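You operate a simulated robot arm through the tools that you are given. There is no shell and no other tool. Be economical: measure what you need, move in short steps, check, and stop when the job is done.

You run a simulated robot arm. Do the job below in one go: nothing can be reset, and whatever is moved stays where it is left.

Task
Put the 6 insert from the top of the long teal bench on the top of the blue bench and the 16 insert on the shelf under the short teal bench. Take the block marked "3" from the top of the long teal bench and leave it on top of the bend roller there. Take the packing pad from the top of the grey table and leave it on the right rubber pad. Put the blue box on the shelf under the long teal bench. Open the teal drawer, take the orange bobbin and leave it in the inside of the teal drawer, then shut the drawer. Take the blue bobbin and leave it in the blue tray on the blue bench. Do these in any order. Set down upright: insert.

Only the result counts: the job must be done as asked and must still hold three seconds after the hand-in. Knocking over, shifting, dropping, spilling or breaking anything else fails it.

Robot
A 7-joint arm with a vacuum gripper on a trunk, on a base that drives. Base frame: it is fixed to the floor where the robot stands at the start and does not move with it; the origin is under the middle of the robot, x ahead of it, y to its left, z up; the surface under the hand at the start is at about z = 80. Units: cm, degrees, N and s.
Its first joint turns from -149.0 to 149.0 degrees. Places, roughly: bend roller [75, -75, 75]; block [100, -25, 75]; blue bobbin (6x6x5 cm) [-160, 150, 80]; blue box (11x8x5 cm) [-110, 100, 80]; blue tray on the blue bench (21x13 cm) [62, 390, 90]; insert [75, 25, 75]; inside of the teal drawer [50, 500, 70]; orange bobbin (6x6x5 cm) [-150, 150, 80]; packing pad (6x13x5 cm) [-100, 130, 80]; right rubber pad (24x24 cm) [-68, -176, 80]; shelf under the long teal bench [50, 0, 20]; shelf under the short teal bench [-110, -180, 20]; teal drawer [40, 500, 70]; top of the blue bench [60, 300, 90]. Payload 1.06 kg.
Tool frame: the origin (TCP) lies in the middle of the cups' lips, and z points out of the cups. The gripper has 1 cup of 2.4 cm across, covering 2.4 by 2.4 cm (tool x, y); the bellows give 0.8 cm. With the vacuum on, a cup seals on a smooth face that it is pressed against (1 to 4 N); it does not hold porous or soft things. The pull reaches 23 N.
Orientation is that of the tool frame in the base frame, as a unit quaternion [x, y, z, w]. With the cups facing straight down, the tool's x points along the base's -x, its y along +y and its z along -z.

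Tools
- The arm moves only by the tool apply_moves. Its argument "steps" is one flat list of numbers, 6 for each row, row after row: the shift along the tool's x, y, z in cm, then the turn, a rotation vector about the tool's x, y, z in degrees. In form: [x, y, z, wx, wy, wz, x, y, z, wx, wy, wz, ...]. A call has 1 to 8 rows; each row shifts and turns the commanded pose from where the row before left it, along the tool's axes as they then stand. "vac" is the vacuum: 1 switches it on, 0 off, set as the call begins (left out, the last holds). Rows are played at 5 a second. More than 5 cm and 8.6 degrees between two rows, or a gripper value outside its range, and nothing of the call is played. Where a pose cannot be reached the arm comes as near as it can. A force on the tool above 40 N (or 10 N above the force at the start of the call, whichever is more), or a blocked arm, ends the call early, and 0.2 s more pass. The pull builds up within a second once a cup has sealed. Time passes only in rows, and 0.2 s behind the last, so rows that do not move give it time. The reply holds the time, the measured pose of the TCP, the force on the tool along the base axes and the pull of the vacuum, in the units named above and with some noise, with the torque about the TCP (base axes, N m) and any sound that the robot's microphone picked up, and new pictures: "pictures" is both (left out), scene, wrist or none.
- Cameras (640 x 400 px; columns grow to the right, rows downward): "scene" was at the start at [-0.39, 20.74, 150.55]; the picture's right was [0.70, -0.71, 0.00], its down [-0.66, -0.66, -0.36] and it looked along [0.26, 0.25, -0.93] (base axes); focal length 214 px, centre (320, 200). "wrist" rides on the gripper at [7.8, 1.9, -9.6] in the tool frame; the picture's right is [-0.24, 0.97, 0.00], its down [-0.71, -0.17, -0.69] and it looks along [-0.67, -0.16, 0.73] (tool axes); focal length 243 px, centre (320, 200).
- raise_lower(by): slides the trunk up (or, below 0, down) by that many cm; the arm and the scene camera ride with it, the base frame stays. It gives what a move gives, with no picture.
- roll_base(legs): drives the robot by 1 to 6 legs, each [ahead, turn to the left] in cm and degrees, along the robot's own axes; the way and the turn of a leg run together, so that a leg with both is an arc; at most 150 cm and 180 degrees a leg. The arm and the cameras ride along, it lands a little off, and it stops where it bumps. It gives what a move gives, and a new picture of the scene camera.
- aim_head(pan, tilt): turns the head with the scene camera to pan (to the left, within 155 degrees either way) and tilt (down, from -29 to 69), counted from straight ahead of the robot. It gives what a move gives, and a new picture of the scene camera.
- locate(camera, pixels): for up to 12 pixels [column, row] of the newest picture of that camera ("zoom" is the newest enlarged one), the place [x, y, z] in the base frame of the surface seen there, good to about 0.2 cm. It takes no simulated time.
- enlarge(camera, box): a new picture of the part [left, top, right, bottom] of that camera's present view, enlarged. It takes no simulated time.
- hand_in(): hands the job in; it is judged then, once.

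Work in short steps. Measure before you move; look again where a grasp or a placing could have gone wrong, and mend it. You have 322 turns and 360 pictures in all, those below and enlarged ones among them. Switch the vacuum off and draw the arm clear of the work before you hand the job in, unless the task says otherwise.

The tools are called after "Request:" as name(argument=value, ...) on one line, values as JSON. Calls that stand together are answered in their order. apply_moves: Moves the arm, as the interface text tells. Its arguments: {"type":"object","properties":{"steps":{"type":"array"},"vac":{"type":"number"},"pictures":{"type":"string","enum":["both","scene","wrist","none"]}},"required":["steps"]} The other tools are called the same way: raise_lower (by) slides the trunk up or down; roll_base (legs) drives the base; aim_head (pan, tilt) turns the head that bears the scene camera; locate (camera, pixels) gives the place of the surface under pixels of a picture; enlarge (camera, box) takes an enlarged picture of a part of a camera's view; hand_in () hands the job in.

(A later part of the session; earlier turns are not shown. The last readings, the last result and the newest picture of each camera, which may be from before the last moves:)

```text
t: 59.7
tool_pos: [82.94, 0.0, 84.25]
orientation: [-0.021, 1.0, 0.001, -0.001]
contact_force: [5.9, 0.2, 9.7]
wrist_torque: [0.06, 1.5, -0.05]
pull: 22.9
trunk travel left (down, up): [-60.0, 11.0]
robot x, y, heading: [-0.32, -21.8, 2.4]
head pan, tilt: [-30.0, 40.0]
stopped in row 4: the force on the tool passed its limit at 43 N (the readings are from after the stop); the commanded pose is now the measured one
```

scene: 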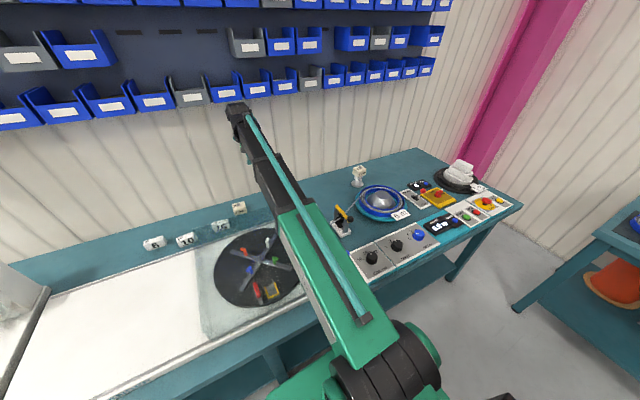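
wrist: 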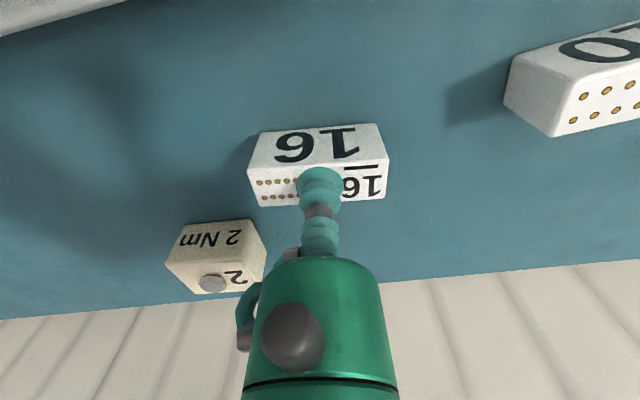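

Sealed (22.9) though pressed hard. I lift gently.

Request:
apply_moves(steps=[0, 0, -0.5, 0, 0, 0, 0, 0, -2, 0, 0, 0, 0, 0, -4, 0, 0, 0, 0, 0, -4, 0, 0, 0, 0, 0, -5, 0, 0, 0], pictures="both")

```text
t: 60.9
tool_pos: [82.79, 0.12, 99.71]
orientation: [-0.02, 1.0, 0.001, 0.001]
contact_force: [-1.0, 0.1, -0.7]
wrist_torque: [0.02, 0.0, -0.03]
pull: 22.9
trunk travel left (down, up): [-60.0, 11.0]
robot x, y, heading: [-0.71, -21.68, 2.6]
head pan, tilt: [-30.0, 40.0]
```

scene: 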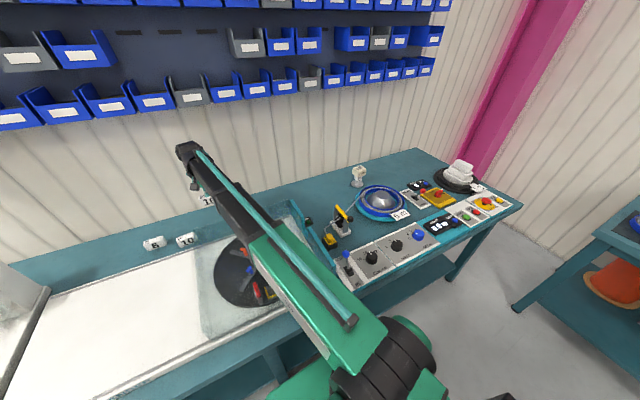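
wrist: 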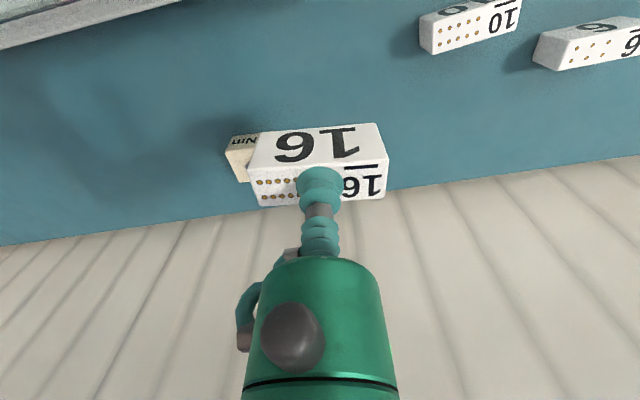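

Insert 16 is held. I measure the arm's geometry from the scene picture to plan reaching beneath the short bench.

Request:
locate(camera="scene", pixels=[[190, 150], [205, 180], [265, 230], [300, 280], [345, 322], [385, 360], [415, 340], [210, 160], [250, 190]])

Request:
enlarge(camera="scene", box=[150, 120, 330, 260])

```text
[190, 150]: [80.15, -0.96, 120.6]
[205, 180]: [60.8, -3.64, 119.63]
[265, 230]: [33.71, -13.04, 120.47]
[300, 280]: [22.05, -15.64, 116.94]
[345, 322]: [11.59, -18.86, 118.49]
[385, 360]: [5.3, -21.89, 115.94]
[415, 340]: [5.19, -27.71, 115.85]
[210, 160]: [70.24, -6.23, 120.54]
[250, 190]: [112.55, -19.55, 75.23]
```

```text
2.86 times, centred on (240, 190) of scene
```

zoom: 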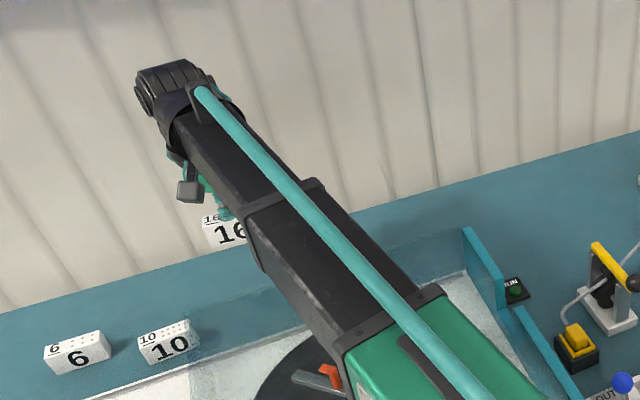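

The arm is a telescoping horizontal boom, only ~21 cm above the TCP, good for reaching under benches. I raise slightly, back off and turn to face the short bench.

Request:
apply_moves(steps=[0, 0, -4, 0, 0, 0], pictures="none")

Request:
roll_base(legs=[[-45, 0], [0, -92.5], [30, 0]])

Request:
aim_head(pan=0, tilt=35)

```text
t: 61.3
tool_pos: [82.94, 0.2, 103.78]
orientation: [-0.022, 1.0, 0.001, 0.001]
contact_force: [0.2, 0.4, -0.3]
wrist_torque: [-0.03, 0.01, -0.01]
pull: 22.7
trunk travel left (down, up): [-60.0, 11.0]
robot x, y, heading: [-0.64, -21.93, 2.4]
head pan, tilt: [-30.0, 40.0]
```

```text
t: 69.6
tool_pos: [-30.62, -138.94, 103.64]
orientation: [0.719, 0.696, 0.0, 0.0]
contact_force: [0.2, 0.1, -0.4]
wrist_torque: [0.01, 0.01, -0.03]
pull: 22.9
trunk travel left (down, up): [-60.0, 11.0]
robot x, y, heading: [-45.78, -53.9, -91.9]
head pan, tilt: [-30.0, 40.0]
```

scene: 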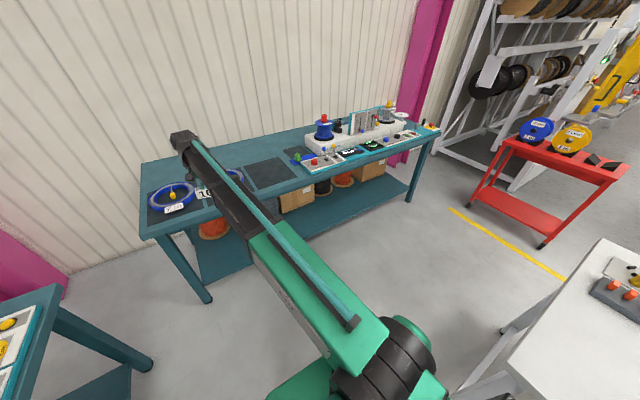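

```text
t: 70.6
tool_pos: [-30.57, -138.98, 103.78]
orientation: [0.718, 0.696, 0.0, 0.001]
contact_force: [0.3, 0.2, -1.5]
wrist_torque: [0.0, -0.02, -0.03]
pull: 23.0
trunk travel left (down, up): [-60.0, 11.0]
robot x, y, heading: [-46.18, -53.98, -91.7]
head pan, tilt: [0.0, 35.0]
```

scene: 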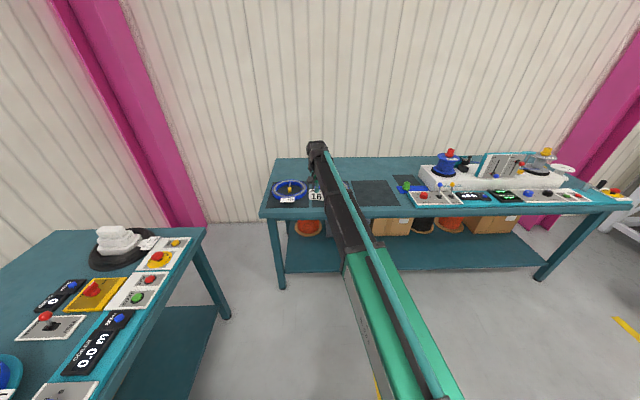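

I check the free strip of the shelf.

Request:
enlarge(camera="scene", box=[260, 170, 560, 300])

Request:
locate(camera="zoom", pixels=[[60, 140], [110, 140], [60, 190], [100, 190], [60, 215], [120, 210], [300, 140], [300, 160], [300, 185], [350, 180], [110, 150]])

```text
2.13 times, centred on (410, 235) of scene
```

zoom: 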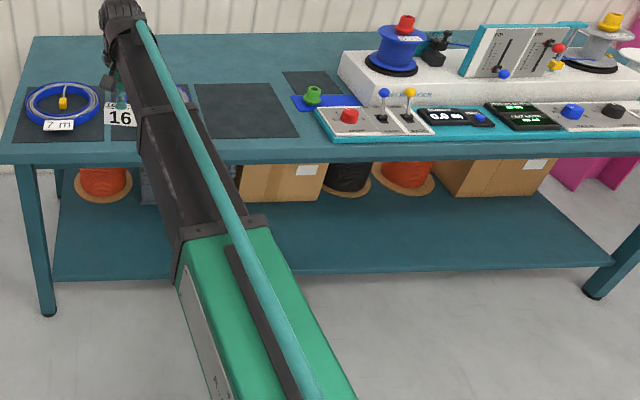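

```text
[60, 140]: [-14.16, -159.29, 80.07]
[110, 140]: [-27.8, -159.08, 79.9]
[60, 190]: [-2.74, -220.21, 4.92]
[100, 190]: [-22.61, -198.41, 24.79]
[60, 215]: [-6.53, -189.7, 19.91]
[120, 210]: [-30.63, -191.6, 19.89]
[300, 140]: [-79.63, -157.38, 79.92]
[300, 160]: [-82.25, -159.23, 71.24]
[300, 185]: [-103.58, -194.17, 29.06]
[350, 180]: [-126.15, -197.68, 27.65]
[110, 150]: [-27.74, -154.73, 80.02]
```

The shelf is free from y≈-162 to -190. I lower the trunk 60 cm here (tool at y -139, outside the bench edge -154.5) and lower the arm a little.

Request:
raise_lower(by=-60)

Request:
apply_moves(steps=[0, 0, 4, 0, 0, 0, 0, 0, 4, 0, 0, 0], pictures="both")

```text
refused: -60 is not a number from -40 to 40
```

```text
t: 71.2
tool_pos: [-30.52, -138.94, 95.6]
orientation: [0.719, 0.695, 0.001, 0.0]
contact_force: [-0.1, 0.6, -1.2]
wrist_torque: [-0.01, -0.01, -0.01]
pull: 22.9
trunk travel left (down, up): [-60.0, 11.0]
robot x, y, heading: [-46.15, -54.08, -92.0]
head pan, tilt: [0.0, 35.0]
```

scene: 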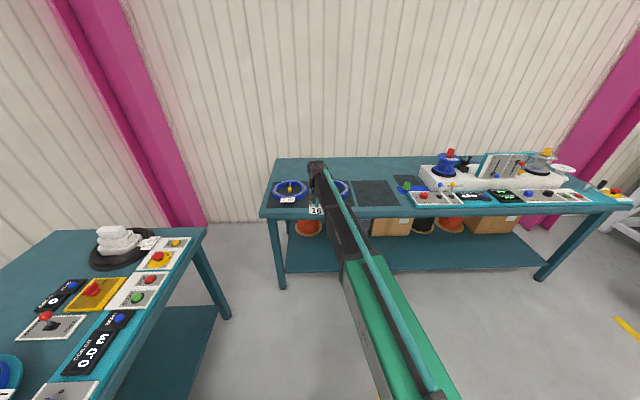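
wrist: 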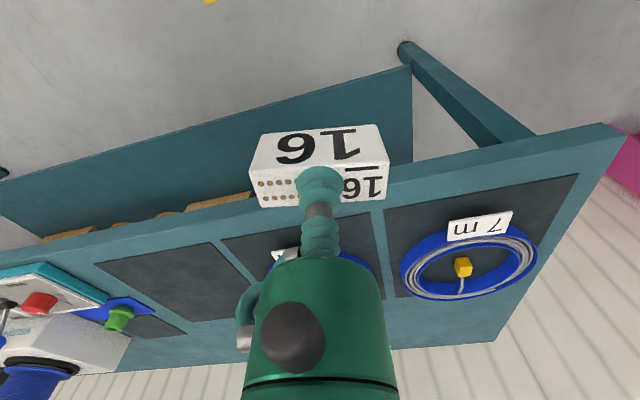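

Request:
raise_lower(by=-35)

Request:
raise_lower(by=-25)

Request:
apply_moves(steps=[0, 0, 0, 0, 0, 0], pictures="both")

```text
t: 74.6
tool_pos: [-30.52, -139.12, 60.76]
orientation: [0.718, 0.696, 0.0, 0.001]
contact_force: [0.2, 0.2, -0.3]
wrist_torque: [0.01, -0.01, -0.01]
pull: 22.7
trunk travel left (down, up): [-25.0, 46.0]
robot x, y, heading: [-46.04, -53.95, -92.1]
head pan, tilt: [0.0, 35.0]
```

```text
t: 77.2
tool_pos: [-30.6, -138.96, 35.61]
orientation: [0.719, 0.695, 0.0, 0.0]
contact_force: [-0.2, -0.1, -0.3]
wrist_torque: [-0.01, 0.03, 0.0]
pull: 22.9
trunk travel left (down, up): [0.0, 71.0]
robot x, y, heading: [-46.11, -54.16, -92.0]
head pan, tilt: [0.0, 35.0]
```

```text
t: 77.6
tool_pos: [-30.49, -139.0, 35.64]
orientation: [0.719, 0.695, 0.001, 0.001]
contact_force: [0.2, -0.8, -0.2]
wrist_torque: [0.0, -0.02, -0.02]
pull: 22.9
trunk travel left (down, up): [0.0, 71.0]
robot x, y, heading: [-45.94, -53.96, -92.0]
head pan, tilt: [0.0, 35.0]
```

scene: 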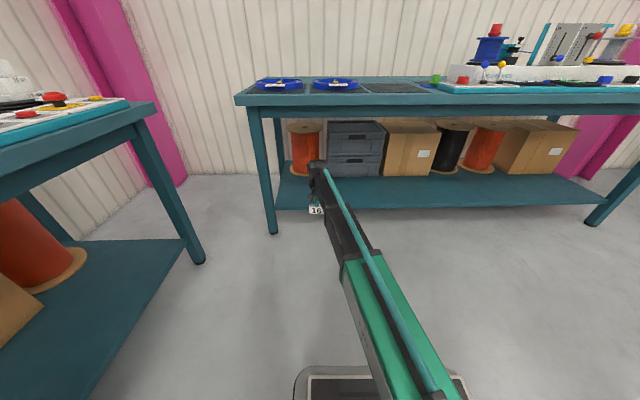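
wrist: 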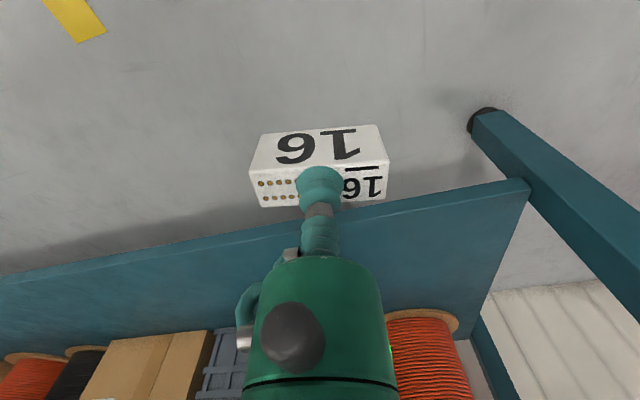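

Clear. I drive ahead 32 cm so the tool goes under the bench.

Request:
roll_base(legs=[[32, 0]])

Request:
apply_moves(steps=[0, 0, 4, 0, 0, 0, 0, 0, 4, 0, 0, 0], pictures="both")

```text
t: 79.7
tool_pos: [-30.87, -170.6, 35.67]
orientation: [0.716, 0.698, 0.001, 0.0]
contact_force: [-0.1, -0.1, -0.7]
wrist_torque: [0.02, -0.03, 0.0]
pull: 22.5
trunk travel left (down, up): [0.0, 71.0]
robot x, y, heading: [-47.08, -85.41, -91.7]
head pan, tilt: [0.0, 35.0]
```

scene: 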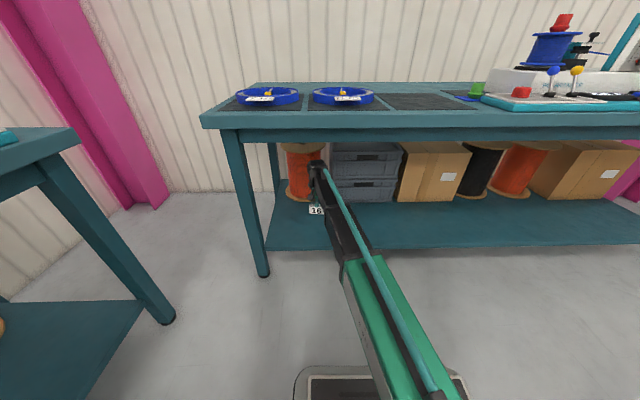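

```text
t: 80.3
tool_pos: [-30.6, -170.46, 27.72]
orientation: [0.717, 0.698, 0.001, 0.0]
contact_force: [0.3, 0.4, -0.9]
wrist_torque: [0.03, -0.02, 0.0]
pull: 22.6
trunk travel left (down, up): [0.0, 71.0]
robot x, y, heading: [-46.93, -85.71, -91.4]
head pan, tilt: [0.0, 35.0]
```

scene: 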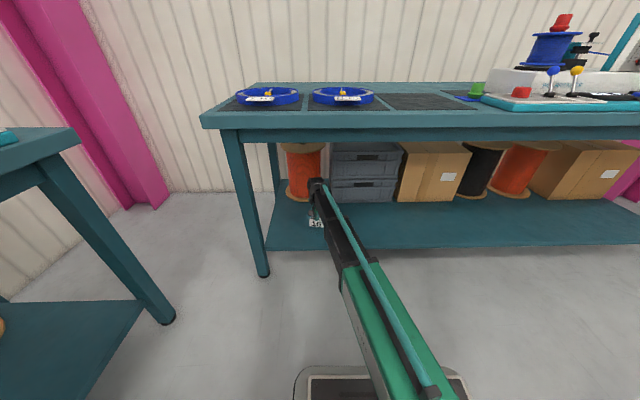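
wrist: 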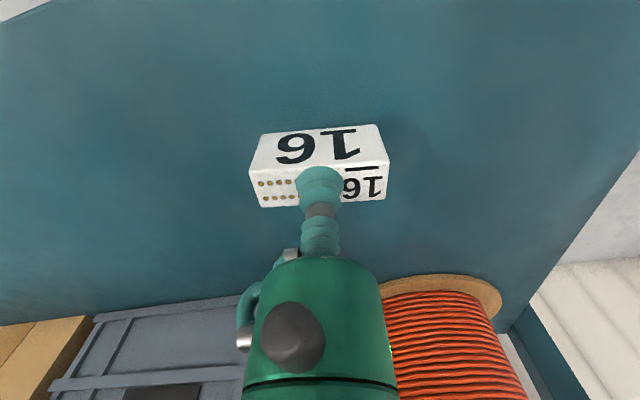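

Over the free shelf. I lower to near contact.

Request:
apply_moves(steps=[0, 0, 2, 0, 0, 0, 0, 0, 1.2, 0, 0, 0, 0, 0, 0.3, 0, 0, 0], pictures="none")

Request:
apply_moves(steps=[0, 0, 0.15, 0, 0, 0], pictures="none")

```text
t: 81.1
tool_pos: [-30.84, -170.67, 24.1]
orientation: [0.716, 0.698, 0.0, 0.0]
contact_force: [-0.5, -0.7, -0.5]
wrist_torque: [0.0, 0.01, -0.02]
pull: 22.8
trunk travel left (down, up): [0.0, 71.0]
robot x, y, heading: [-47.07, -85.79, -91.6]
head pan, tilt: [0.0, 35.0]
```

```text
t: 81.5
tool_pos: [-30.77, -170.61, 23.98]
orientation: [0.716, 0.698, 0.001, 0.0]
contact_force: [1.6, 0.4, 2.8]
wrist_torque: [0.02, 0.01, -0.03]
pull: 23.1
trunk travel left (down, up): [0.0, 71.0]
robot x, y, heading: [-46.67, -85.68, -91.7]
head pan, tilt: [0.0, 35.0]
```

Contact. Release and rise.

Request:
apply_moves(steps=[0, 0, 0, 0, 0, 0, 0, 0, 0, 0, 0, 0, 0, 0, 0, 0, 0, 0, 0, 0, 0, 0, 0, 0, 0, 0, -0.5, 0, 0, 0, 0, 0, -3, 0, 0, 0, 0, 0, -4, 0, 0, 0, 0, 0, -4, 0, 0, 0], vac=0, pictures="wrist")

```text
t: 83.3
tool_pos: [-30.55, -170.65, 35.48]
orientation: [0.716, 0.698, 0.0, 0.001]
contact_force: [-0.5, 1.0, -0.3]
wrist_torque: [0.0, 0.0, 0.02]
pull: 0.1
trunk travel left (down, up): [0.0, 71.0]
robot x, y, heading: [-46.99, -85.59, -91.4]
head pan, tilt: [0.0, 35.0]
```

wrist: 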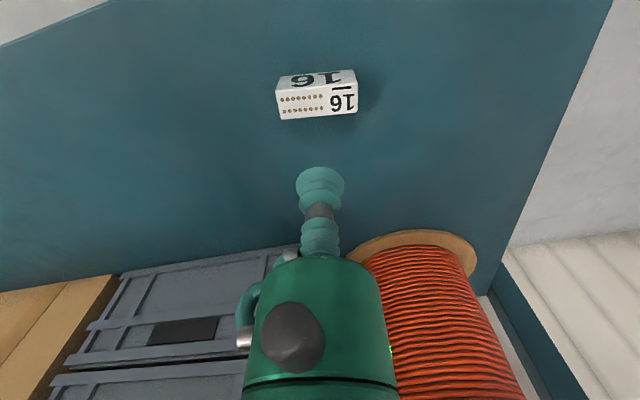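

Insert 16 stands on the shelf. I back out, raise the trunk, and drive to the grey table.

Request:
roll_base(legs=[[-36, 0]])

Request:
raise_lower(by=40)

Request:
raise_lower(by=28)

Request:
apply_moves(steps=[0, 0, -4, 0, 0, 0, 0, 0, -4, 0, 0, 0], pictures="none")

```text
t: 85.6
tool_pos: [-29.65, -134.53, 35.53]
orientation: [0.717, 0.697, 0.0, 0.0]
contact_force: [-0.2, -0.4, 0.3]
wrist_torque: [0.01, -0.02, 0.03]
pull: 0.1
trunk travel left (down, up): [0.0, 71.0]
robot x, y, heading: [-45.91, -49.25, -91.6]
head pan, tilt: [0.0, 35.0]
```

scene: 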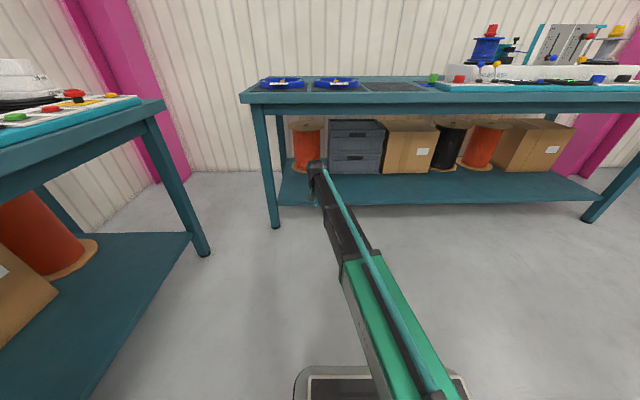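

```text
t: 89.4
tool_pos: [-29.58, -134.47, 75.47]
orientation: [0.717, 0.697, 0.001, 0.0]
contact_force: [0.0, 0.4, 0.3]
wrist_torque: [-0.04, -0.01, 0.0]
pull: 0.1
trunk travel left (down, up): [-40.0, 31.0]
robot x, y, heading: [-46.05, -49.73, -91.6]
head pan, tilt: [0.0, 35.0]
```

```text
t: 92.3
tool_pos: [-29.71, -134.44, 103.56]
orientation: [0.716, 0.698, 0.0, 0.001]
contact_force: [-0.4, 0.4, 0.5]
wrist_torque: [0.01, 0.02, -0.01]
pull: 0.1
trunk travel left (down, up): [-68.0, 3.0]
robot x, y, heading: [-45.68, -49.72, -91.5]
head pan, tilt: [0.0, 35.0]
```

```text
t: 92.9
tool_pos: [-29.62, -134.58, 111.52]
orientation: [0.717, 0.698, 0.0, 0.001]
contact_force: [-0.5, 0.9, 0.1]
wrist_torque: [-0.03, 0.01, 0.03]
pull: 0.0
trunk travel left (down, up): [-68.0, 3.0]
robot x, y, heading: [-45.93, -49.66, -91.1]
head pan, tilt: [0.0, 35.0]
```

I turn a little, back along the aisle 166 cm, then turn to face the grey table.

Request:
roll_base(legs=[[0, -6.5], [-83, 0], [-83, 0], [0, -81]])

Request:
aim_head(pan=0, tilt=45)

Request:
apply_moves(steps=[0, 0, 0, 0, 0, 0], pictures="wrist")

```text
t: 105.5
tool_pos: [-108.91, 97.51, 111.48]
orientation: [1.0, 0.005, -0.001, 0.001]
contact_force: [0.0, -0.5, -0.4]
wrist_torque: [-0.02, 0.02, 0.0]
pull: 0.0
trunk travel left (down, up): [-68.0, 3.0]
robot x, y, heading: [-24.33, 116.89, -179.6]
head pan, tilt: [0.0, 35.0]
```

scene: 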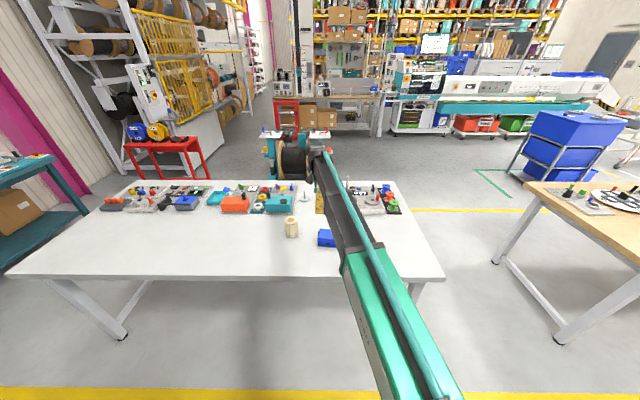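

```text
t: 106.2
tool_pos: [-108.92, 97.54, 111.57]
orientation: [1.0, 0.004, 0.0, 0.001]
contact_force: [-0.2, -0.9, -0.4]
wrist_torque: [-0.01, -0.03, -0.02]
pull: 0.0
trunk travel left (down, up): [-68.0, 3.0]
robot x, y, heading: [-24.23, 117.08, -179.6]
head pan, tilt: [0.0, 45.0]
```

scene: 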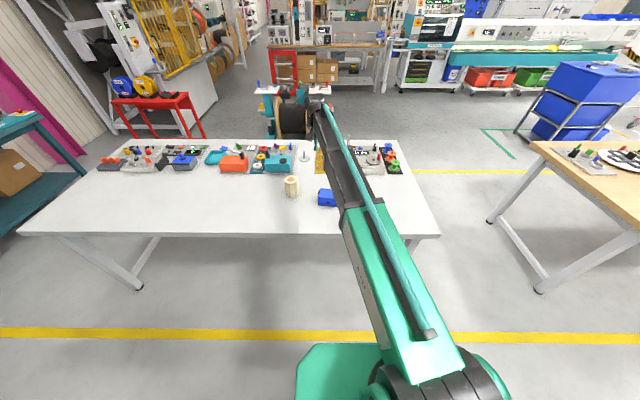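

```text
t: 106.6
tool_pos: [-108.86, 97.54, 111.61]
orientation: [1.0, 0.005, 0.0, 0.0]
contact_force: [0.4, 1.0, -0.9]
wrist_torque: [-0.05, -0.03, -0.03]
pull: 0.0
trunk travel left (down, up): [-68.0, 3.0]
robot x, y, heading: [-24.6, 117.19, -179.4]
head pan, tilt: [0.0, 45.0]
```

wrist: 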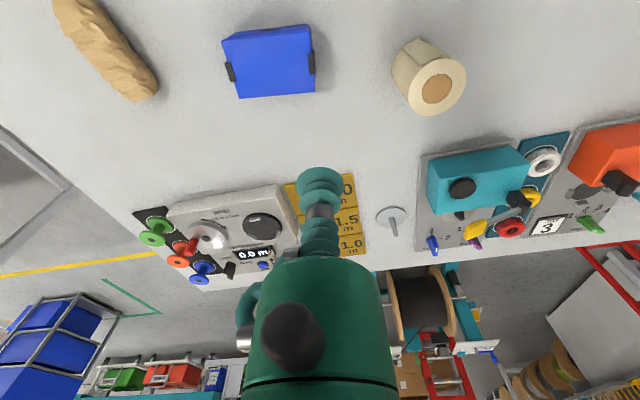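

The tan pad, blue box and bobbins are visible. I enlarge the pad and bobbins.

Request:
enlarge(camera="wrist", box=[40, 0, 180, 105])

Request:
locate(camera="zoom", pixels=[[130, 60], [300, 200], [450, 380], [500, 410], [250, 220], [350, 150], [480, 330], [200, 100], [380, 290]])

Request:
enlarge(camera="wrist", box=[130, 190, 250, 290])

Request:
locate(camera="wrist", pixels=[[230, 40], [300, 30], [310, 90], [240, 95], [275, 60], [153, 239], [180, 262], [203, 268]])

```text
3.81 times, centred on (110, 52) of wrist
```

zoom: 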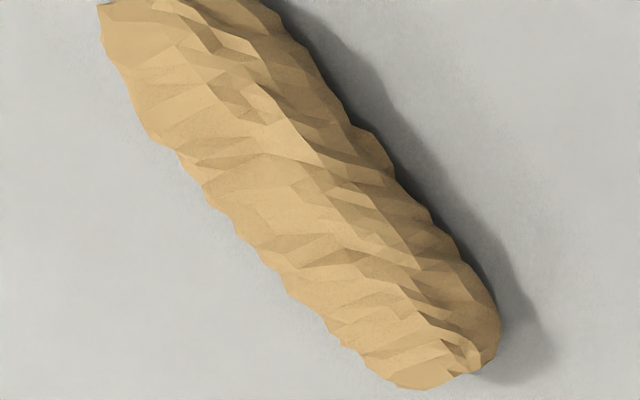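

```text
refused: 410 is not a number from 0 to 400
```

```text
4.00 times, centred on (190, 240) of wrist
```

zoom: 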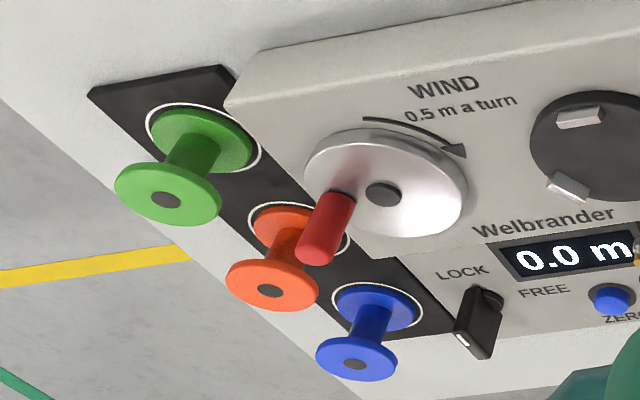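

```text
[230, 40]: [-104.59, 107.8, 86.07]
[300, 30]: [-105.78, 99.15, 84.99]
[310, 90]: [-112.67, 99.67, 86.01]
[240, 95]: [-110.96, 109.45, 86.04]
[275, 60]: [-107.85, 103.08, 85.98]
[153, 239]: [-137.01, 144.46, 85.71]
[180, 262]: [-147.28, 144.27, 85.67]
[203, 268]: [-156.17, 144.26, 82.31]
```

The pad looks crumpled; I'll measure its top and try the vacuum on the flattest spot.

Request:
locate(camera="wrist", pixels=[[75, 15], [90, 35], [105, 50], [120, 60], [135, 75], [145, 90], [110, 65], [125, 50], [100, 30], [150, 70], [65, 0], [155, 95]])

Request:
apply_moves(steps=[0.9, -4.5, 0, 0, 0, 0, 0.9, -4.5, 0, 0, 0, 0, 0.9, -4.5, 0, 0, 0, 0, 0.9, -4.5, 0, 0, 0, 0, 0.9, -4.5, 1, 0, 0, 0, 0.9, -4, 2, 0, 0, 0, 0, 0, 5, 0, 0, 0, 0, 0, 4, 0, 0, 0], pictures="wrist")

Request:
enlarge(camera="wrist", box=[240, 40, 400, 180])

```text
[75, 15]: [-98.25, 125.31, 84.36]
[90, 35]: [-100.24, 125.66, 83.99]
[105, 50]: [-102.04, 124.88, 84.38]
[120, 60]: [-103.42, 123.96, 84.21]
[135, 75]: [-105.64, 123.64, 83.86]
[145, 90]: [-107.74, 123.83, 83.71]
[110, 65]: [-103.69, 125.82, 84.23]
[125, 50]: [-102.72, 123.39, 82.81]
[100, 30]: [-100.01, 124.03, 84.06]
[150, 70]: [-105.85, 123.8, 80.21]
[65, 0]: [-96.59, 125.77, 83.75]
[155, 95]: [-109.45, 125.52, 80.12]
```

```text
t: 108.4
tool_pos: [-103.59, 124.1, 99.45]
orientation: [1.0, 0.004, 0.0, 0.002]
contact_force: [-0.1, 0.1, 0.4]
wrist_torque: [0.01, 0.01, -0.02]
pull: 0.1
trunk travel left (down, up): [-68.0, 3.0]
robot x, y, heading: [-24.79, 116.88, -179.7]
head pan, tilt: [0.0, 45.0]
```

wrist: 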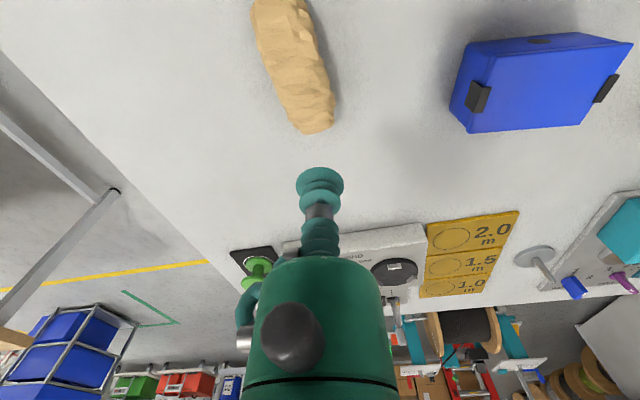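

```text
2.86 times, centred on (320, 110) of wrist
```

zoom: 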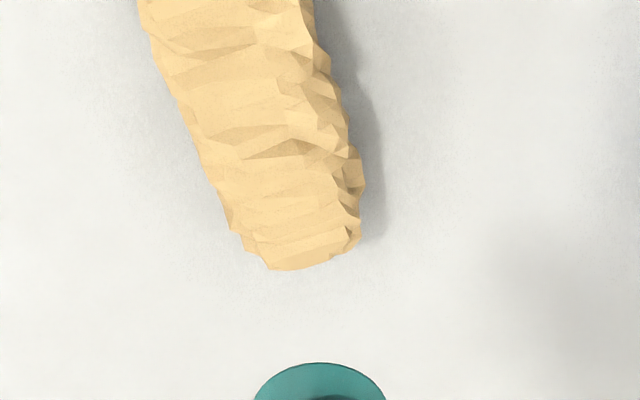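

The pad's centre is about (-102.2,125,84.2). I try a gentle suction there.

Request:
apply_moves(steps=[1.4, -0.9, 4, 0, 0, 0, 0, 0, 5, 0, 0, 0, 0, 0, 4.5, 0, 0, 0], vac=1, pictures="wrist")

Request:
apply_moves(steps=[0, 0, 0.8, 0, 0, 0, 0, 0, 0.6, 0, 0, 0, 0, 0, 0.3, 0, 0, 0, 0, 0, 0, 0, 0, 0, 0, 0, 0, 0, 0, 0], pictures="wrist")

```text
t: 109.2
tool_pos: [-102.52, 124.94, 85.93]
orientation: [1.0, 0.005, 0.0, 0.0]
contact_force: [0.4, -0.1, -1.1]
wrist_torque: [0.02, 0.0, -0.02]
pull: 0.1
trunk travel left (down, up): [-68.0, 3.0]
robot x, y, heading: [-24.65, 117.34, -179.7]
head pan, tilt: [0.0, 45.0]
```

wrist: 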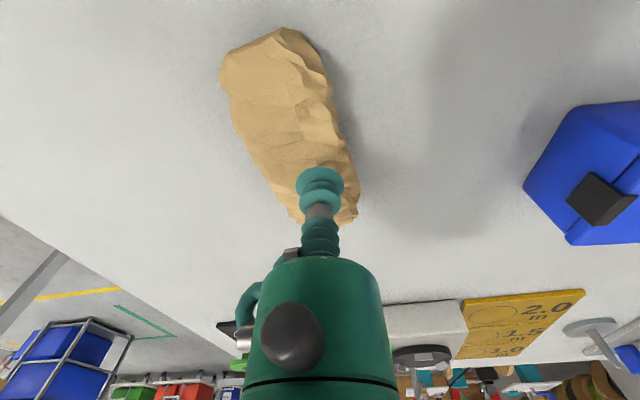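

```text
t: 110.4
tool_pos: [-102.42, 124.98, 84.47]
orientation: [1.0, 0.005, -0.001, 0.001]
contact_force: [-2.8, -0.8, 9.1]
wrist_torque: [0.01, -0.04, 0.02]
pull: 22.8
trunk travel left (down, up): [-68.0, 3.0]
robot x, y, heading: [-24.57, 116.96, -179.4]
head pan, tilt: [0.0, 45.0]
```

wrist: 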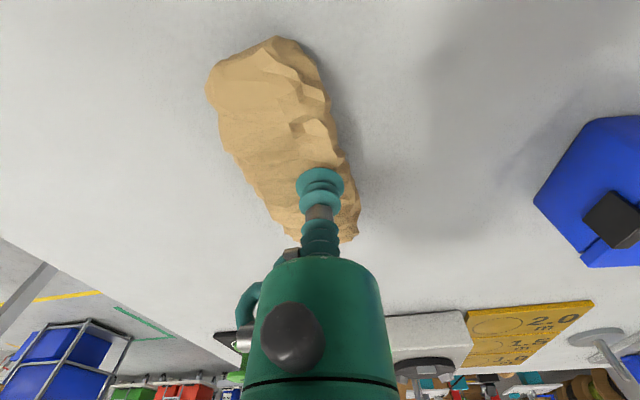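

It seals with 22.8 N. I lift it.

Request:
apply_moves(steps=[0, 0, -0.5, 0, 0, 0, 0, 0, -3, 0, 0, 0, 0, 0, -5, 0, 0, 0, 0, 0, -5, 0, 0, 0, 0, 0, -5, 0, 0, 0, 0, 0, -5, 0, 0, 0], pictures="wrist")

```text
t: 111.8
tool_pos: [-102.74, 125.04, 108.15]
orientation: [1.0, 0.003, 0.0, 0.001]
contact_force: [0.1, 0.0, -0.5]
wrist_torque: [0.0, -0.01, 0.0]
pull: 23.0
trunk travel left (down, up): [-68.0, 3.0]
robot x, y, heading: [-24.84, 116.52, -179.3]
head pan, tilt: [0.0, 45.0]
```

wrist: 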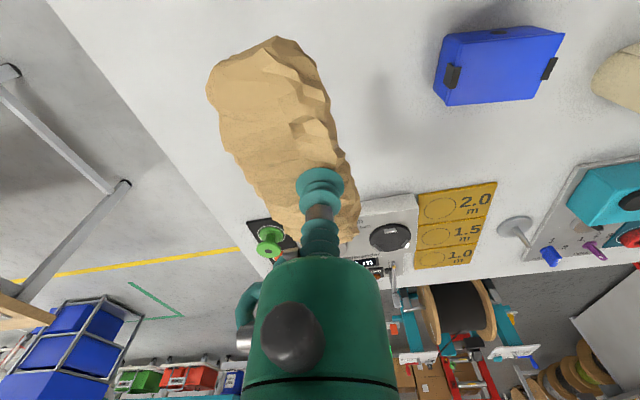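

Held well. I drive back along the aisle to the short bench.

Request:
roll_base(legs=[[0, 82], [84, 0], [84, 0], [0, 7], [42, 0]])

Request:
apply_moves(steps=[0, 0, 0, 0, 0, 0], pictures="wrist")

```text
t: 126.6
tool_pos: [-40.43, -170.25, 107.99]
orientation: [0.686, 0.727, 0.001, 0.001]
contact_force: [0.6, 0.6, -0.6]
wrist_torque: [-0.04, 0.01, 0.02]
pull: 23.0
trunk travel left (down, up): [-68.0, 3.0]
robot x, y, heading: [-36.23, -91.67, -86.5]
head pan, tilt: [0.0, 45.0]
```

scene: 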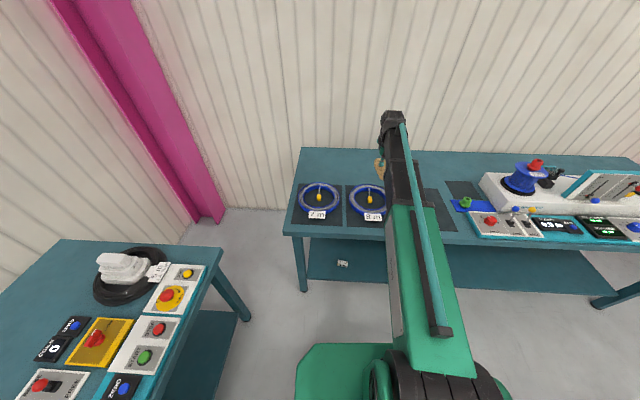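

```text
t: 127.0
tool_pos: [-40.51, -170.23, 107.93]
orientation: [0.687, 0.727, 0.0, 0.001]
contact_force: [-0.1, -0.6, -0.1]
wrist_torque: [0.0, -0.01, -0.01]
pull: 22.8
trunk travel left (down, up): [-68.0, 3.0]
robot x, y, heading: [-36.57, -91.53, -86.7]
head pan, tilt: [0.0, 45.0]
```

wrist: 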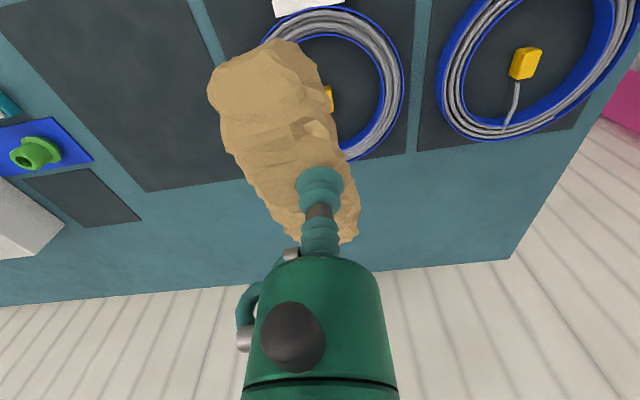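

I measure the empty rubber pad's edges.

Request:
locate(camera="wrist", pixels=[[5, 10], [185, 5], [147, 188], [240, 175], [100, 100], [215, 60], [70, 100]])

Request:
locate(camera="scene", pixels=[[382, 165], [378, 175], [386, 158], [440, 190], [450, 228], [425, 228]])

```text
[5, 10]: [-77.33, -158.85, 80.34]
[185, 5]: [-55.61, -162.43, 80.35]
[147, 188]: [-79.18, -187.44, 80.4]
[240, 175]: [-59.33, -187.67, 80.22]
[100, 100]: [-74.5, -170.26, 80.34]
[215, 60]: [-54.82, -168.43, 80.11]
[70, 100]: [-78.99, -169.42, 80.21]
```

```text
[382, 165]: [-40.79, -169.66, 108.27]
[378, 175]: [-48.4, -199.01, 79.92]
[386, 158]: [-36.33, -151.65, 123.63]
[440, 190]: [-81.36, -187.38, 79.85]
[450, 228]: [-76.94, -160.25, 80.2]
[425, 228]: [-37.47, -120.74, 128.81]
```

I move to (-68,-176) at height.

Request:
apply_moves(steps=[-0.7, -4.63, 0, 0, 0, 0, -0.7, -4.63, 0, 0, 0, 0, -0.7, -4.63, 0, 0, 0, 0, -0.7, -4.63, 0, 0, 0, 0, -0.7, -4.63, 0, 0, 0, 0, -0.7, -4.63, 0, 0, 0, 0, 0, 0, 5, 0, 0, 0, 0, 0, 5, 0, 0, 0], pictures="wrist")

```text
t: 128.8
tool_pos: [-68.1, -175.82, 98.12]
orientation: [0.687, 0.727, 0.0, 0.0]
contact_force: [0.4, 0.5, -0.1]
wrist_torque: [0.02, -0.02, 0.01]
pull: 22.7
trunk travel left (down, up): [-68.0, 3.0]
robot x, y, heading: [-36.28, -92.04, -86.7]
head pan, tilt: [0.0, 45.0]
```

wrist: 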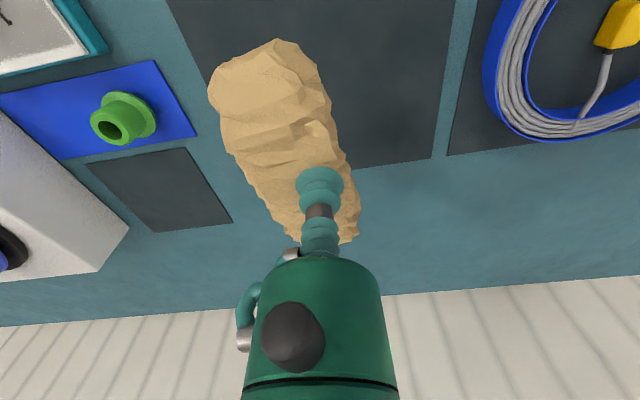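

Lined up over the pad. I lower.

Request:
apply_moves(steps=[0, 0, 5, 0, 0, 0, 0, 0, 5, 0, 0, 0, 0, 0, 2.5, 0, 0, 0, 0, 0, 0.5, 0, 0, 0], pictures="wrist")

Request:
apply_moves(steps=[0, 0, 0.25, 0, 0, 0], pictures="none")

```text
t: 129.8
tool_pos: [-67.93, -175.97, 85.08]
orientation: [0.687, 0.727, 0.0, 0.002]
contact_force: [0.3, 0.0, -0.6]
wrist_torque: [-0.02, 0.0, 0.02]
pull: 23.0
trunk travel left (down, up): [-68.0, 3.0]
robot x, y, heading: [-36.4, -91.78, -86.8]
head pan, tilt: [0.0, 45.0]
```

wrist: 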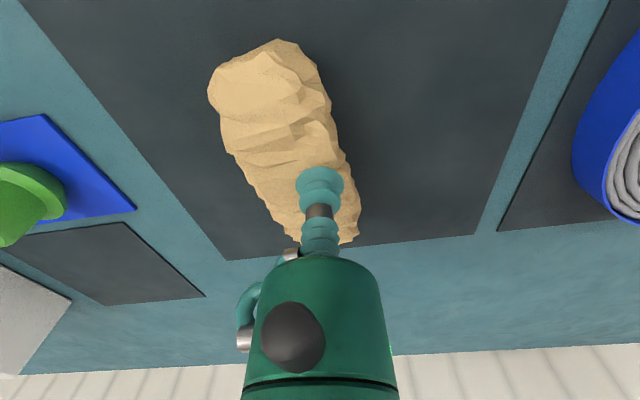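

```text
t: 130.2
tool_pos: [-67.9, -176.04, 84.84]
orientation: [0.687, 0.727, 0.001, 0.001]
contact_force: [-0.1, -0.4, -1.1]
wrist_torque: [0.01, -0.02, 0.01]
pull: 22.9
trunk travel left (down, up): [-68.0, 3.0]
robot x, y, heading: [-36.13, -91.68, -87.0]
head pan, tilt: [0.0, 45.0]
```

Request:
apply_moves(steps=[0, 0, 0.25, 0, 0, 0], pictures="none")

Request:
apply_moves(steps=[0, 0, 0.15, 0, 0, 0], pictures="none")

```text
t: 130.6
tool_pos: [-67.9, -175.88, 84.51]
orientation: [0.686, 0.727, -0.001, 0.001]
contact_force: [0.9, -1.4, 7.5]
wrist_torque: [0.06, 0.02, 0.0]
pull: 22.7
trunk travel left (down, up): [-68.0, 3.0]
robot x, y, heading: [-36.07, -91.68, -86.8]
head pan, tilt: [0.0, 45.0]
```

```text
t: 131.0
tool_pos: [-67.77, -175.81, 84.5]
orientation: [0.686, 0.727, -0.001, 0.001]
contact_force: [-1.0, -4.0, 15.8]
wrist_torque: [0.03, 0.03, 0.07]
pull: 22.4
trunk travel left (down, up): [-68.0, 3.0]
robot x, y, heading: [-36.46, -91.68, -86.6]
head pan, tilt: [0.0, 45.0]
```

On the pad. Release and rise.

Request:
apply_moves(steps=[0, 0, -0.2, 0, 0, 0, 0, 0, 0, 0, 0, 0, 0, 0, 0, 0, 0, 0, 0, 0, 0, 0, 0, 0, 0, 0, -0.3, 0, 0, 0, 0, 0, -3, 0, 0, 0, 0, 0, -5, 0, 0, 0, 0, 0, -5, 0, 0, 0], vac=0, pictures="wrist")

```text
t: 132.8
tool_pos: [-68.02, -175.98, 97.9]
orientation: [0.687, 0.727, 0.0, 0.001]
contact_force: [0.3, -0.3, -0.2]
wrist_torque: [-0.02, 0.0, -0.03]
pull: 0.0
trunk travel left (down, up): [-68.0, 3.0]
robot x, y, heading: [-36.39, -91.57, -86.8]
head pan, tilt: [0.0, 45.0]
```

wrist: 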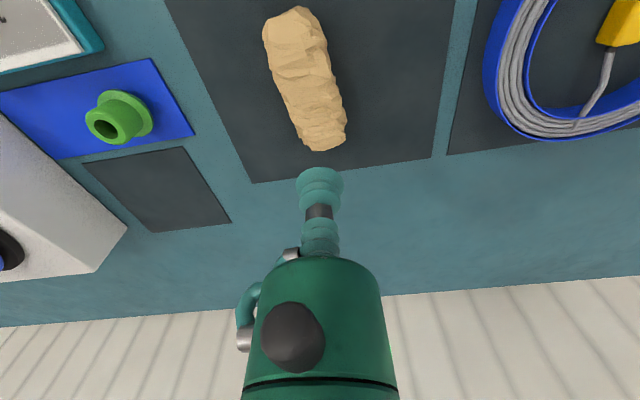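

The pad lies on the right rubber pad. I raise and swing the arm back toward the middle, then drive to the grey table for the blue box.

Request:
apply_moves(steps=[0, 0, -5, 0, 0, 0, 0, 0, -5, 0, 0, 0, 0.5, 4.7, -1, 0, 0, 0, 0.5, 4.7, -1, 0, 0, 0, 0.5, 4.7, 0, 0, 0, 0, 0.5, 4.7, 0, 0, 0, 0, 0.5, 4.7, 0, 0, 0, 0, 0.5, 4.7, 0, 0, 0, 0], pictures="none")

Request:
roll_base(legs=[[0, -7], [-98, 0], [-98, 0], [0, -86]])

Request:
apply_moves(steps=[0, 0, 0, 0, 0, 0], pictures="wrist")

```text
t: 134.6
tool_pos: [-39.99, -171.51, 109.57]
orientation: [0.687, 0.727, 0.001, 0.0]
contact_force: [0.0, 1.0, 0.1]
wrist_torque: [-0.01, 0.0, -0.01]
pull: 0.1
trunk travel left (down, up): [-68.0, 3.0]
robot x, y, heading: [-36.24, -91.52, -86.6]
head pan, tilt: [0.0, 45.0]
```

```text
t: 148.8
tool_pos: [-103.01, 113.73, 109.58]
orientation: [1.0, 0.002, 0.0, 0.001]
contact_force: [-0.1, 0.4, 0.1]
wrist_torque: [0.03, -0.02, -0.02]
pull: 0.0
trunk travel left (down, up): [-68.0, 3.0]
robot x, y, heading: [-23.25, 105.86, -179.8]
head pan, tilt: [0.0, 45.0]
```

scene: 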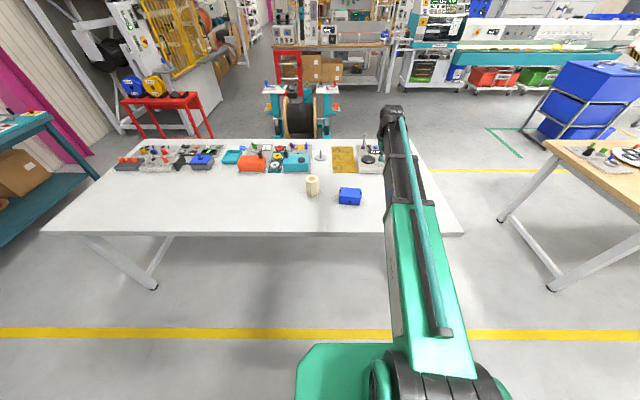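

```text
t: 149.2
tool_pos: [-103.02, 113.67, 109.5]
orientation: [1.0, 0.001, 0.0, 0.001]
contact_force: [0.1, 0.1, -1.5]
wrist_torque: [0.02, -0.03, -0.02]
pull: 0.1
trunk travel left (down, up): [-68.0, 3.0]
robot x, y, heading: [-23.61, 105.82, -179.9]
head pan, tilt: [0.0, 45.0]
```

wrist: 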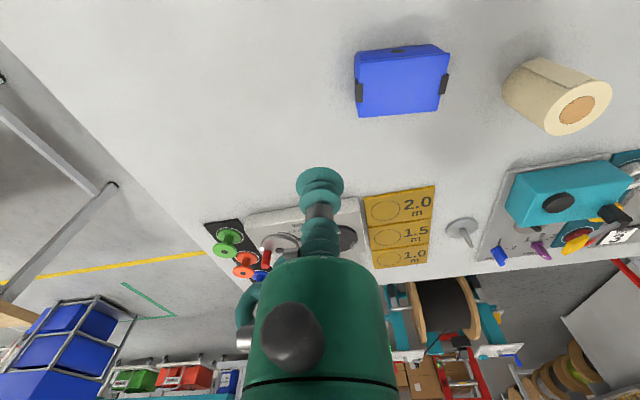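

I locate the box lid corners.

Request:
locate(camera="wrist", pixels=[[360, 58], [446, 52], [437, 107], [362, 115], [402, 83]])

```text
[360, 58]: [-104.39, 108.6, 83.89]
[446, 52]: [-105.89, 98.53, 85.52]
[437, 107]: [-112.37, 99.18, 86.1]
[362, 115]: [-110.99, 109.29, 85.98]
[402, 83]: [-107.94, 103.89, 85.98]
```

Lid centre (-108.3,103.9,86.0). I approach it.

Request:
apply_moves(steps=[-1.8, 3.3, 2, 0, 0, 0, -1.8, 3.3, 2, 0, 0, 0, -1.7, 3.2, 2, 0, 0, 0, 0, 0, 5, 0, 0, 0, 0, 0, 5, 0, 0, 0, 0, 0, 5, 0, 0, 0, 0, 0, 1, 0, 0, 0], vac=1, pictures="wrist")

```text
t: 150.8
tool_pos: [-108.42, 103.9, 87.58]
orientation: [1.0, 0.002, 0.0, 0.001]
contact_force: [-0.4, -0.7, -0.5]
wrist_torque: [0.01, 0.03, 0.01]
pull: 0.0
trunk travel left (down, up): [-68.0, 3.0]
robot x, y, heading: [-23.48, 105.49, -179.6]
head pan, tilt: [0.0, 45.0]
```

wrist: 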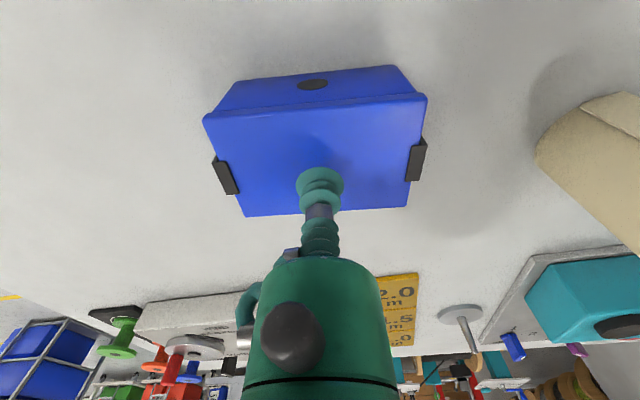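

Request:
apply_moves(steps=[0, 0, 0.9, 0, 0, 0, 0, 0, 0.5, 0, 0, 0, 0, 0, 0.2, 0, 0, 0, 0, 0, 0, 0, 0, 0, 0, 0, 0, 0, 0, 0], pictures="none")

```text
t: 152.0
tool_pos: [-108.34, 103.83, 86.04]
orientation: [1.0, 0.002, 0.0, 0.001]
contact_force: [0.5, -0.4, -1.8]
wrist_torque: [0.03, -0.03, 0.01]
pull: 22.9
trunk travel left (down, up): [-68.0, 3.0]
robot x, y, heading: [-23.54, 106.09, -179.9]
head pan, tilt: [0.0, 45.0]
```

Sealed. I lift the box.

Request:
apply_moves(steps=[0, 0, -1, 0, 0, 0, 0, 0, -3, 0, 0, 0, 0, 0, -5, 0, 0, 0, 0, 0, -5, 0, 0, 0, 0, 0, -5, 0, 0, 0, 0, 0, -5, 0, 0, 0], pictures="wrist")

```text
t: 153.4
tool_pos: [-108.16, 104.07, 110.09]
orientation: [1.0, 0.002, 0.0, 0.001]
contact_force: [0.7, 0.5, -2.6]
wrist_torque: [-0.04, 0.0, 0.03]
pull: 22.8
trunk travel left (down, up): [-68.0, 3.0]
robot x, y, heading: [-23.89, 105.4, -180.0]
head pan, tilt: [0.0, 45.0]
```

wrist: 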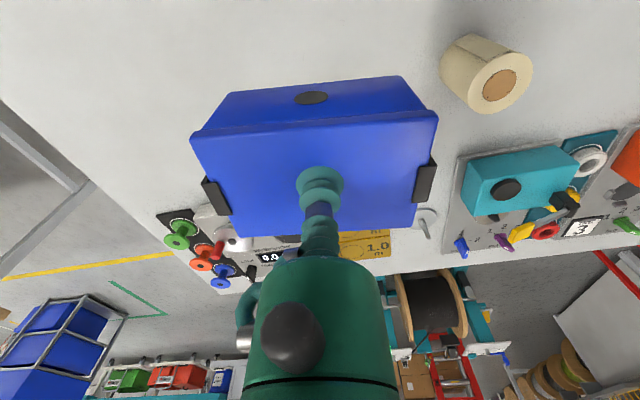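

Held. I drive to face the long teal bench from about (-40,-5).

Request:
roll_base(legs=[[0, 81.5], [111, 0]])

Request:
aim_head(pan=90, tilt=45)

```text
t: 162.4
tool_pos: [-54.62, -86.33, 110.18]
orientation: [0.764, 0.645, 0.001, 0.001]
contact_force: [-0.2, 0.3, -2.6]
wrist_torque: [0.01, -0.03, -0.02]
pull: 22.8
trunk travel left (down, up): [-68.0, 3.0]
robot x, y, heading: [-41.41, -2.73, -99.5]
head pan, tilt: [0.0, 45.0]
```

scene: 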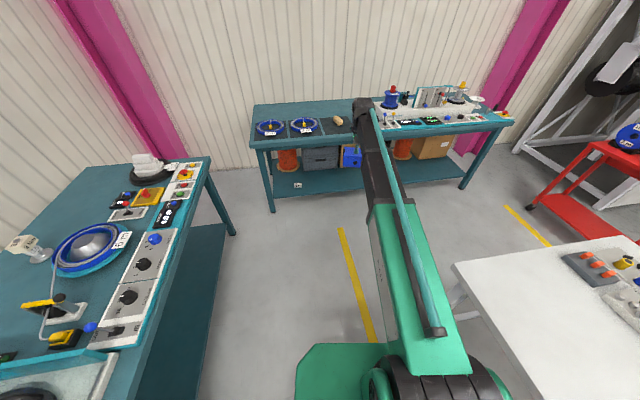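

```text
t: 164.1
tool_pos: [-54.52, -86.41, 110.1]
orientation: [0.764, 0.645, 0.001, 0.0]
contact_force: [0.0, -0.7, -1.3]
wrist_torque: [0.01, -0.01, 0.04]
pull: 23.1
trunk travel left (down, up): [-68.0, 3.0]
robot x, y, heading: [-41.52, -3.02, -99.4]
head pan, tilt: [90.0, 45.0]
```

scene: 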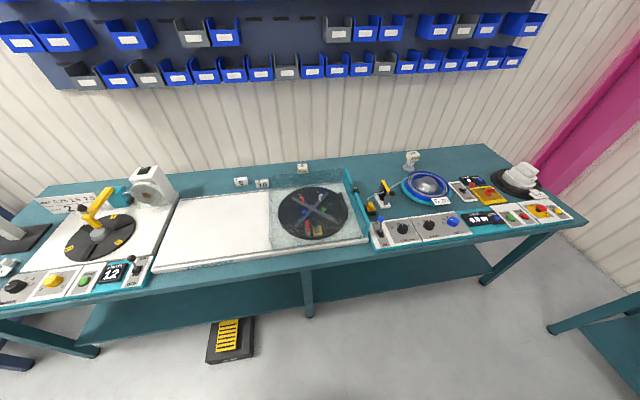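

The block stands on the roller, and a middle leg shows at (308,290). I locate shelf, legs and pedal.

Request:
locate(camera="scene", pixels=[[308, 305], [200, 310], [260, 300], [290, 295], [380, 290], [440, 280], [400, 275], [300, 262], [212, 360], [255, 355], [85, 345], [260, 290]])

Request:
enlarge(camera="scene", box=[60, 220, 560, 380])

```text
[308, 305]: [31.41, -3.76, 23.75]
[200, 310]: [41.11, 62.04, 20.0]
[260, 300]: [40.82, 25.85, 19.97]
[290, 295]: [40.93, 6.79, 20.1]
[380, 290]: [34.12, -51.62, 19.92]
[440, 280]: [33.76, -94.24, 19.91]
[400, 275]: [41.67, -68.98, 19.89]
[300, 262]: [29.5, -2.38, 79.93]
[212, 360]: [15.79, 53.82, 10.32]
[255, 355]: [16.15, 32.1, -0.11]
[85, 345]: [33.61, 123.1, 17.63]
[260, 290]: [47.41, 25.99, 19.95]
```

```text
1.28 times, centred on (310, 300) of scene
```

zoom: 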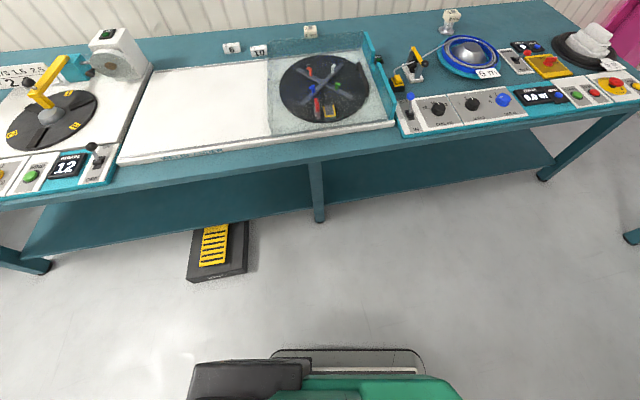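

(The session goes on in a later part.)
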